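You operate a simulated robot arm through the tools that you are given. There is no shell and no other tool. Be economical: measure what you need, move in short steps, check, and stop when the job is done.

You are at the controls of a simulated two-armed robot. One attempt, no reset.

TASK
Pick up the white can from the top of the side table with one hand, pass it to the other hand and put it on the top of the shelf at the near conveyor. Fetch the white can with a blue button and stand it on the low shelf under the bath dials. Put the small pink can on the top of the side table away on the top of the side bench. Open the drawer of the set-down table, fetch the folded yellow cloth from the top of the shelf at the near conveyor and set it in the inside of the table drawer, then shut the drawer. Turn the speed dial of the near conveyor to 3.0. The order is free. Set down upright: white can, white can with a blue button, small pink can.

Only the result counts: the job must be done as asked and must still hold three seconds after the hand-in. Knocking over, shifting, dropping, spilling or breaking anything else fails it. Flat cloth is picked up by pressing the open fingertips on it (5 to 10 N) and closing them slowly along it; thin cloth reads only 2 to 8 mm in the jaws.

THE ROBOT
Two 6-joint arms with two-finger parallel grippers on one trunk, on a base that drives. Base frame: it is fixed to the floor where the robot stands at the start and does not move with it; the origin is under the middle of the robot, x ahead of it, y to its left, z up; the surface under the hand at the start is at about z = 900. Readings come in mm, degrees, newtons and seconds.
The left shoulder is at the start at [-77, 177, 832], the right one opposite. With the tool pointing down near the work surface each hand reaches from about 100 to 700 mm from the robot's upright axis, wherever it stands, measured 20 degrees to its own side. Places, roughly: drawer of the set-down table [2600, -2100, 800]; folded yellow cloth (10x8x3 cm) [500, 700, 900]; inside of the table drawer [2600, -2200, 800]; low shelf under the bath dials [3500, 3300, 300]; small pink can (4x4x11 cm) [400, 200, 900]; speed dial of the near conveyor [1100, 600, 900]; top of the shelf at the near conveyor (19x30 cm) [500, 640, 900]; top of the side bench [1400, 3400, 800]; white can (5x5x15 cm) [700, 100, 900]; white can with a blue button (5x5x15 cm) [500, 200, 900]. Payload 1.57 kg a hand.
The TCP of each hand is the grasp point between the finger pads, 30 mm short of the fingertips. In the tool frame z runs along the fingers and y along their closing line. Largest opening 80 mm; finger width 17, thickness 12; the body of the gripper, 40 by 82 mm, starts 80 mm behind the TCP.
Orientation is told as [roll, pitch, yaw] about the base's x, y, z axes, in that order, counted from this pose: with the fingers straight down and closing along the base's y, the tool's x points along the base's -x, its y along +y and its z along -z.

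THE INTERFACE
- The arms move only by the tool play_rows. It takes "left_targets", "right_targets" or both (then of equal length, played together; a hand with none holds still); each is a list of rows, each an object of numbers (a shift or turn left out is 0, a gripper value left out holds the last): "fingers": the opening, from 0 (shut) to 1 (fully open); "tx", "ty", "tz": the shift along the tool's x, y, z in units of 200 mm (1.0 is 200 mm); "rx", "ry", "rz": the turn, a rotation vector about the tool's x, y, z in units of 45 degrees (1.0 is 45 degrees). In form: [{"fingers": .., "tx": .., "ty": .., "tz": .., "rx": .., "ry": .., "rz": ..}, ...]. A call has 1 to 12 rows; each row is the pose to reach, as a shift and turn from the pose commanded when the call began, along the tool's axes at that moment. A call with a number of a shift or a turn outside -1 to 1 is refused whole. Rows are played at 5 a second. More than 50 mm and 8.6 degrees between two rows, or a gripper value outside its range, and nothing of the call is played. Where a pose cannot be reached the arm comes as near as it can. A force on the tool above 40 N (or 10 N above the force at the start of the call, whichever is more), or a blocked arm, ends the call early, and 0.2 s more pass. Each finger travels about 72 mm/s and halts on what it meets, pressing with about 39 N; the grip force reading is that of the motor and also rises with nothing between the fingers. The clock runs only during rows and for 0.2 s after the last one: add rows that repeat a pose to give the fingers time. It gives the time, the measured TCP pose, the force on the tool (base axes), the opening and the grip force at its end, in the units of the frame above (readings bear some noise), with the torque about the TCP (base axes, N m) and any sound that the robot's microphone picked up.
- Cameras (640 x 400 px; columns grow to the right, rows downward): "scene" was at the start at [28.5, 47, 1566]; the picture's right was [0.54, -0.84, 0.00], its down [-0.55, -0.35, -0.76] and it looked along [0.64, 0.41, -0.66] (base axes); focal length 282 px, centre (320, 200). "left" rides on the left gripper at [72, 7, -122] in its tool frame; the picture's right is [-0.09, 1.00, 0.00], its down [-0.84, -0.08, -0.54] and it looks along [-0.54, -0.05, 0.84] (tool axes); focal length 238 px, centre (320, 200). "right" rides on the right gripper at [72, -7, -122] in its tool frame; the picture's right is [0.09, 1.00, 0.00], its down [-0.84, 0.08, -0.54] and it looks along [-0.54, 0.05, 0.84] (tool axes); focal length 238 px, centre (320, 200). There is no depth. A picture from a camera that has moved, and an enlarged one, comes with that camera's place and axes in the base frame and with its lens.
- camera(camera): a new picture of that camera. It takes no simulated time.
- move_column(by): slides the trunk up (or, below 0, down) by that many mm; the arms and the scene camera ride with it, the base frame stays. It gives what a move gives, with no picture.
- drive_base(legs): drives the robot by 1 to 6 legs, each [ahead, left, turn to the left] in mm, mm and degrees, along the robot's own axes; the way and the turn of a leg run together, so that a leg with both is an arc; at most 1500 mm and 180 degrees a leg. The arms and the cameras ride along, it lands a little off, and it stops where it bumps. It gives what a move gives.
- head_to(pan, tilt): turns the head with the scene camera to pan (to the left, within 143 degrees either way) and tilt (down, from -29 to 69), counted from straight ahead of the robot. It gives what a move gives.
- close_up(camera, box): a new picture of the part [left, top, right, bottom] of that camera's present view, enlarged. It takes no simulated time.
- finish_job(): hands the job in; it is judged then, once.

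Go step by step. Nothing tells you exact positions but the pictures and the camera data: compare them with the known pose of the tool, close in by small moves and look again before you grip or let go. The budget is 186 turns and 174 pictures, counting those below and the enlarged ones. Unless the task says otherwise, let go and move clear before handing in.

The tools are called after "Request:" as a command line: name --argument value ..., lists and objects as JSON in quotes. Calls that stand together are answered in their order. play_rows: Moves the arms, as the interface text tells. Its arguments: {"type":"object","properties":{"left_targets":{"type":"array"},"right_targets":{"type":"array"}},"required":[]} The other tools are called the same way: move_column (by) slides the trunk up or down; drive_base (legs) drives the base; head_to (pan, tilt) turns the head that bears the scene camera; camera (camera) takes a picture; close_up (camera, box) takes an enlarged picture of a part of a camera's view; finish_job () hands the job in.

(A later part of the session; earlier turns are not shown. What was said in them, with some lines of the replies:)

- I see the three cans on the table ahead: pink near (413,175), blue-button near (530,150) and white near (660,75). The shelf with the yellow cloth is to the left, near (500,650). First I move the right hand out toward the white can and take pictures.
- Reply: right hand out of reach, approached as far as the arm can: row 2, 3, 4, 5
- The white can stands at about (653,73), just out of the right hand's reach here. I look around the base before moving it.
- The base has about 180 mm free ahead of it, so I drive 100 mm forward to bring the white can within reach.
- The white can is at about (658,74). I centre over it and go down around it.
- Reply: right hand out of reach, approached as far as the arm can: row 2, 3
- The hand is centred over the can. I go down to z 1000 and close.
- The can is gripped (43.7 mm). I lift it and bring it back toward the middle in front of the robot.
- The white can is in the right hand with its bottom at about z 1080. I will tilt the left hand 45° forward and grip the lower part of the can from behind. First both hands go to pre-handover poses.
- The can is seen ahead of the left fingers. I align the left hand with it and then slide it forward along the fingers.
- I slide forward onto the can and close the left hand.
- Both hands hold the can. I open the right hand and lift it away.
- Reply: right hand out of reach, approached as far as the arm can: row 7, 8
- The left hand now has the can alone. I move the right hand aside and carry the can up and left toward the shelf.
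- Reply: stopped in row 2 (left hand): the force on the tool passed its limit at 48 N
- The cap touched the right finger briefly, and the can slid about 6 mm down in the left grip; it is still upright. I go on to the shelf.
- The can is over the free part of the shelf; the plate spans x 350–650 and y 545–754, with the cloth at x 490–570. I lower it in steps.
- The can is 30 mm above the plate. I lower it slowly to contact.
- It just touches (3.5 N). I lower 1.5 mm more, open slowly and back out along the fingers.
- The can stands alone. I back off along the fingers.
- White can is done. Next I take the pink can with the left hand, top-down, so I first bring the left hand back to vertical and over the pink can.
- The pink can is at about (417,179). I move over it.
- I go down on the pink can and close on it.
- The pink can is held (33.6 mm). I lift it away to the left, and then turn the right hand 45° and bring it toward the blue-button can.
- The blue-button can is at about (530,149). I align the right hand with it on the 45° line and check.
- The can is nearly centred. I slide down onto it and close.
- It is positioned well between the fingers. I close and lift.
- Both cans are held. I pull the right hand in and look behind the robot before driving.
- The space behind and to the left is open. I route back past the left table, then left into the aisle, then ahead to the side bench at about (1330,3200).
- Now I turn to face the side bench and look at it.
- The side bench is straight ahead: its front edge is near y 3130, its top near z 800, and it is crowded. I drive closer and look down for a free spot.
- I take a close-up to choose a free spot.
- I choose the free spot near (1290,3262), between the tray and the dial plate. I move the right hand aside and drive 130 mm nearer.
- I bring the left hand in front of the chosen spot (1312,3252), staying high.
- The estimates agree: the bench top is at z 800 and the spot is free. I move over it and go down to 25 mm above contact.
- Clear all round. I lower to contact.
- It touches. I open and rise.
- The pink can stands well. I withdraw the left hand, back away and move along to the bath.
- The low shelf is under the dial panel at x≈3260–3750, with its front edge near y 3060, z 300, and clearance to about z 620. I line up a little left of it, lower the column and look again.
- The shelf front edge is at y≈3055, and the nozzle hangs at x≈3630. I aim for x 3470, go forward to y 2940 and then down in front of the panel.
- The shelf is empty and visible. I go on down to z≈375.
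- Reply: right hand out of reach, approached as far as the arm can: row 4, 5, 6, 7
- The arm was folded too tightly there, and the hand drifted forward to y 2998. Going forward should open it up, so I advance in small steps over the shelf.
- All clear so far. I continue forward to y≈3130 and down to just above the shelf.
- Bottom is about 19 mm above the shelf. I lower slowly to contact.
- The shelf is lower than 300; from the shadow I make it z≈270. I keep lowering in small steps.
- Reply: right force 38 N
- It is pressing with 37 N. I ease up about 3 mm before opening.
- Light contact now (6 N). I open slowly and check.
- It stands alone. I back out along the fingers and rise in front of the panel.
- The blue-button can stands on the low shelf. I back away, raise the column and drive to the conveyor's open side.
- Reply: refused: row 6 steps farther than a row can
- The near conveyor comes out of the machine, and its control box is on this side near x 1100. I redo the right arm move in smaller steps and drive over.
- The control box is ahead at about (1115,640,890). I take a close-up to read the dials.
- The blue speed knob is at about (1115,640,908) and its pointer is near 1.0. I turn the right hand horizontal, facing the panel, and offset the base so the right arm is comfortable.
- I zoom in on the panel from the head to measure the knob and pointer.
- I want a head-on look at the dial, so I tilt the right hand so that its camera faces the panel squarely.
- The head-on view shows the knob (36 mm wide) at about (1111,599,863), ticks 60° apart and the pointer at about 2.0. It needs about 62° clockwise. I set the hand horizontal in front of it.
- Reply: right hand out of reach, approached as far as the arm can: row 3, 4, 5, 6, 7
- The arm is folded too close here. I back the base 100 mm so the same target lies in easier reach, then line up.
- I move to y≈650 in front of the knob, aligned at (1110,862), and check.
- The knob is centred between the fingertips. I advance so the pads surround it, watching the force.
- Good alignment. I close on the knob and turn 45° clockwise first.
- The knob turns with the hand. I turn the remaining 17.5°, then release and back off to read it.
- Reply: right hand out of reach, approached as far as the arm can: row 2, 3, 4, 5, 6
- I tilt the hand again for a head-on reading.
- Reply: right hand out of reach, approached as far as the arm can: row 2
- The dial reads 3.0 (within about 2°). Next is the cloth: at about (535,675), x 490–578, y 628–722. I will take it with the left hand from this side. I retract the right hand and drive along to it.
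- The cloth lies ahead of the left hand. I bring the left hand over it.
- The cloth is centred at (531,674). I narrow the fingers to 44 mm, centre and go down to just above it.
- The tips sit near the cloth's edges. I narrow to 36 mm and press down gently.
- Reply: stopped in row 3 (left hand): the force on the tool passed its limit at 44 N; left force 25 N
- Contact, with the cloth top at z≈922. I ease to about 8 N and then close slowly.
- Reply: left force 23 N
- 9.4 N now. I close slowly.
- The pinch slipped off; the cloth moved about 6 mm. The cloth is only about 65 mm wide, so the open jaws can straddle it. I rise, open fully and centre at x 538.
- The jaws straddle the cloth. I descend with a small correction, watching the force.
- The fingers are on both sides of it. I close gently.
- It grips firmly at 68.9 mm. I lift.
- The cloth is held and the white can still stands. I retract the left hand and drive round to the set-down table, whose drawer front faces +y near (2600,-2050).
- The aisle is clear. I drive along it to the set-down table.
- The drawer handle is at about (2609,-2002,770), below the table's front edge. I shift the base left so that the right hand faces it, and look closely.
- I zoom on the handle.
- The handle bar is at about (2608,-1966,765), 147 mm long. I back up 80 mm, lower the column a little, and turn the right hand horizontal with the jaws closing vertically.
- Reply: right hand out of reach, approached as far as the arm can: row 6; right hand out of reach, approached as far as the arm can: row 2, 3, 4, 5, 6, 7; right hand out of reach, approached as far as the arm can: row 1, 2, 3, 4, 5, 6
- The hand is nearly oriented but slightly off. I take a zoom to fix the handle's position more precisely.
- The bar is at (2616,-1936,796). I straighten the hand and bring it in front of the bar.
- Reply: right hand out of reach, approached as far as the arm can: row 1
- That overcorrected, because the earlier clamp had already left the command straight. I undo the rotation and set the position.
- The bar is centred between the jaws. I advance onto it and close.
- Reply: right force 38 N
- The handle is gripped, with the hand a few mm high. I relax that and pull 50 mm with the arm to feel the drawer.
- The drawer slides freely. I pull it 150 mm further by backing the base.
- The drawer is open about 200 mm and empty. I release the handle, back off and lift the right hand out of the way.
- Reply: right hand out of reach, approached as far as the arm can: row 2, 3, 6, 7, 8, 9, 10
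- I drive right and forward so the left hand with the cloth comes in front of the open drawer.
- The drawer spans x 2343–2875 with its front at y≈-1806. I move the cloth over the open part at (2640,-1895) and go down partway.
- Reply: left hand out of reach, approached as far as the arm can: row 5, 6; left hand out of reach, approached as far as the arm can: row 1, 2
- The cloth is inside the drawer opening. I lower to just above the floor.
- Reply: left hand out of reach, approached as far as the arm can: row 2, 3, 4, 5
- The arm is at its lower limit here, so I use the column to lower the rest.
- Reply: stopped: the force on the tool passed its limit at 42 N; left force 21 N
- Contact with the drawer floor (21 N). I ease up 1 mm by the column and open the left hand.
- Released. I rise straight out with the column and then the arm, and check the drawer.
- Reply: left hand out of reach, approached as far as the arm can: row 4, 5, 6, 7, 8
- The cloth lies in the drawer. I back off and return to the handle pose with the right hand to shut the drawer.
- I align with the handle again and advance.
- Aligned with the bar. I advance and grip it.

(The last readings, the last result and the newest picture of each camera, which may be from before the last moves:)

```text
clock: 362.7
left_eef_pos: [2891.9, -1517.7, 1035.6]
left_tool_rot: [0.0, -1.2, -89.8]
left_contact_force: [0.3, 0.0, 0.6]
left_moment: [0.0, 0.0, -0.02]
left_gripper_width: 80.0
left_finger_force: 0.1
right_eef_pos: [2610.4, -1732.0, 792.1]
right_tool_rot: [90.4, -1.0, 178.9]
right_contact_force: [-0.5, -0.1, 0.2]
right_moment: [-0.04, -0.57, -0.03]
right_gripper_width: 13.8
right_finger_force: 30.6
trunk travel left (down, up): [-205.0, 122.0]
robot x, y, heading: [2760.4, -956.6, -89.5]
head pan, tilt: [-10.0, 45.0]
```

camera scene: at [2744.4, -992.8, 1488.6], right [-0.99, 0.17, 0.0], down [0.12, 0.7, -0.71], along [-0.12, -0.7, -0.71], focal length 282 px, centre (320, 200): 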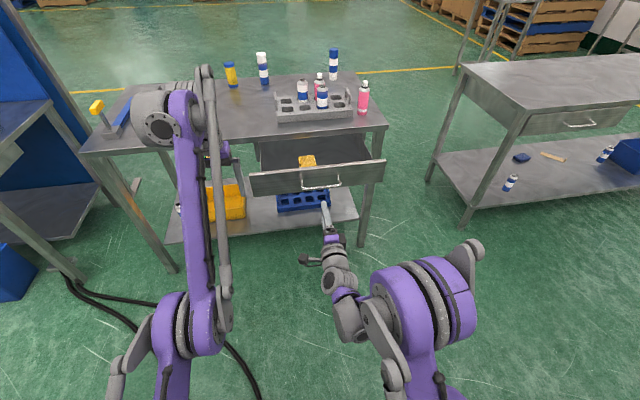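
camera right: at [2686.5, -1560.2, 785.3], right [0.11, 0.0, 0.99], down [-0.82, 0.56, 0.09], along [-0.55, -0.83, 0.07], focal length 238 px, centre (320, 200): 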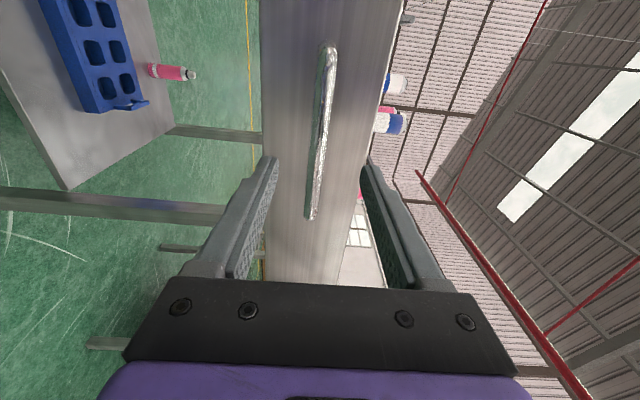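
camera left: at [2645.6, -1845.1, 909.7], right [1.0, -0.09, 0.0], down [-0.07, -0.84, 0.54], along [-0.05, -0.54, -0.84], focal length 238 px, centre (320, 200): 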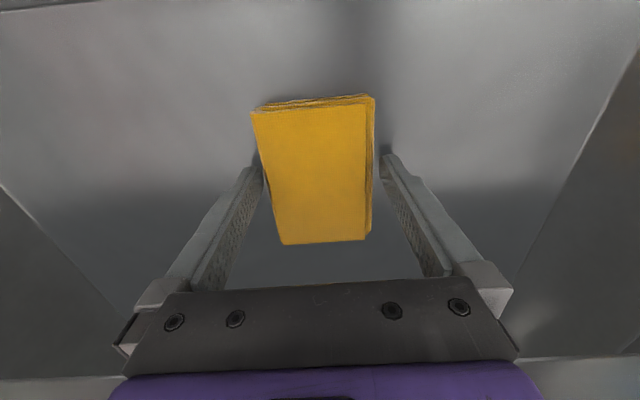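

Gripped (13.8 mm). I drive forward 185 mm to push the drawer in, then finish with the arm.

Request:
drive_base --legs '[[100, 0, 0], [85, 0, 0]]'

Request:
camera --camera "scene"

```text
clock: 364.5
left_eef_pos: [2892.8, -1701.9, 1035.1]
left_tool_rot: [0.2, -1.3, -89.8]
left_contact_force: [0.7, -0.3, 0.0]
left_moment: [-0.01, 0.01, 0.02]
left_gripper_width: 79.8
left_finger_force: 0.1
right_eef_pos: [2610.4, -1916.1, 792.1]
right_tool_rot: [90.4, -1.1, 178.7]
right_contact_force: [-3.6, -0.2, 4.6]
right_moment: [-0.14, -0.51, 0.77]
right_gripper_width: 13.5
right_finger_force: 30.7
trunk travel left (down, up): [-205.0, 122.0]
robot x, y, heading: [2760.6, -1137.5, -89.8]
head pan, tilt: [-10.0, 45.0]
```

```text
45 pictures are left
camera scene: at [2744.7, -1176.9, 1488.6], right [-0.99, 0.17, 0.0], down [0.12, 0.7, -0.71], along [-0.12, -0.7, -0.71], focal length 282 px, centre (320, 200)
```

scene: 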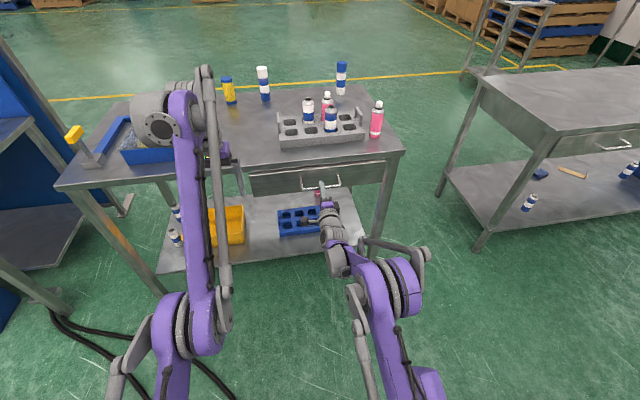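

About 16 mm remain. I push with the arm.

Request:
play_rows --right_targets '[{"tz": 0.03}, {"tz": 0.055}, {"tz": 0.075}, {"tz": 0.085}, {"tz": 0.095}, {"tz": 0.095}]'

Request:
close_up --camera "scene" --box '[230, 130, 410, 230]'

```text
clock: 365.9
left_eef_pos: [2893.1, -1700.1, 1036.1]
left_tool_rot: [0.1, -1.3, -89.8]
left_contact_force: [0.4, -0.5, 0.2]
left_moment: [0.02, -0.01, 0.0]
left_gripper_width: 80.3
left_finger_force: 0.1
right_eef_pos: [2611.9, -1934.1, 792.3]
right_tool_rot: [90.4, -1.0, 178.9]
right_contact_force: [1.1, 26.5, -14.1]
right_moment: [0.2, -0.54, -0.05]
right_gripper_width: 14.1
right_finger_force: 29.7
trunk travel left (down, up): [-205.0, 122.0]
robot x, y, heading: [2760.6, -1134.4, -89.8]
head pan, tilt: [-10.0, 45.0]
```

```text
3.56 times, centred on (320, 180) of scene
camera zoom: at [2744.8, -1175.0, 1488.6], right [-0.99, 0.17, 0.0], down [0.12, 0.7, -0.71], along [-0.12, -0.7, -0.71], focal length 1003 px, centre (320, 271)
```

zoom: 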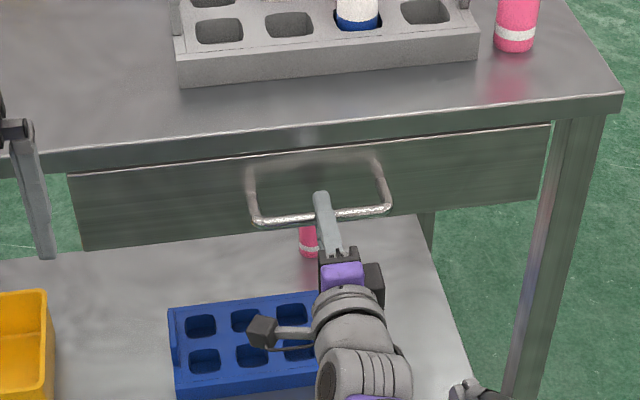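

The drawer is shut (it meets its stop at 26 N). I release the handle and back away straight.

Request:
play_rows --right_targets '[{"tz": -0.004}, {"fingers": 0.3, "tz": -0.004}, {"fingers": 0.6, "tz": -0.004}, {"fingers": 0.75, "tz": -0.004}, {"fingers": 0.75, "tz": -0.004}]'

Request:
drive_base --legs '[[-250, 0, 0]]'

Request:
camera --camera "scene"

```text
clock: 367.1
left_eef_pos: [2892.3, -1701.9, 1034.3]
left_tool_rot: [0.1, -1.2, -89.8]
left_contact_force: [0.2, 0.1, -0.5]
left_moment: [0.0, -0.05, -0.01]
left_gripper_width: 79.9
left_finger_force: 0.0
right_eef_pos: [2611.1, -1933.3, 792.2]
right_tool_rot: [90.4, -1.2, 178.7]
right_contact_force: [0.7, 0.6, 0.0]
right_moment: [-0.01, -0.01, -0.01]
right_gripper_width: 60.1
right_finger_force: 0.0
trunk travel left (down, up): [-205.0, 122.0]
robot x, y, heading: [2758.4, -1135.2, -89.9]
head pan, tilt: [-10.0, 45.0]
```

```text
clock: 368.9
left_eef_pos: [2892.9, -1451.4, 1035.1]
left_tool_rot: [0.0, -1.3, -89.8]
left_contact_force: [-0.3, 0.6, 0.3]
left_moment: [-0.03, -0.03, -0.02]
left_gripper_width: 79.9
left_finger_force: 0.1
right_eef_pos: [2610.0, -1685.6, 791.9]
right_tool_rot: [90.4, -1.2, 178.9]
right_contact_force: [-0.5, 0.6, -0.4]
right_moment: [-0.02, -0.02, -0.02]
right_gripper_width: 59.9
right_finger_force: 0.0
trunk travel left (down, up): [-205.0, 122.0]
robot x, y, heading: [2758.9, -885.8, -89.7]
head pan, tilt: [-10.0, 45.0]
```

```text
43 pictures are left
camera scene: at [2744.1, -927.2, 1488.6], right [-0.99, 0.17, 0.0], down [0.12, 0.7, -0.71], along [-0.12, -0.7, -0.71], focal length 282 px, centre (320, 200)
```

scene: 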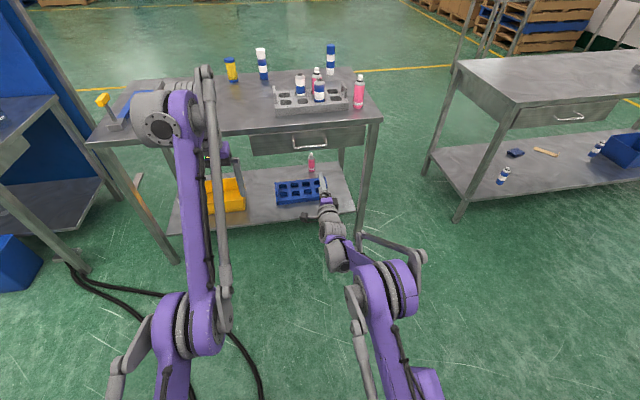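

The drawer is shut with the cloth inside, all three cans stand in their places, the dial points at 3.0 and both hands are clear. I hand the job in.

Request:
finish_job

```text
The job is handed in.
```

I handed the job in with all five parts done. No result came back after the hand-in, so this rests on my own last checks.

- **White can:** I passed it from the right hand to the left and stood it upright on the shelf at the near conveyor. During the pass the cap bumped the right fingers and the can slipped a few millimetres in the left hand's grip.
- **White can with a blue button:** It stands upright on the low shelf under the bath dials.
- **Small pink can:** It stands upright in a free spot on the side bench.
- **Drawer and cloth:** The folded yellow cloth lies inside the table drawer and the drawer is shut. My first pinch slipped and shifted the cloth about 6 mm, so I picked it up by its sides instead.
- **Speed dial:** It points about 2° past the mark, which reads as roughly 3.04 rather than exactly 3.0. I left it there.
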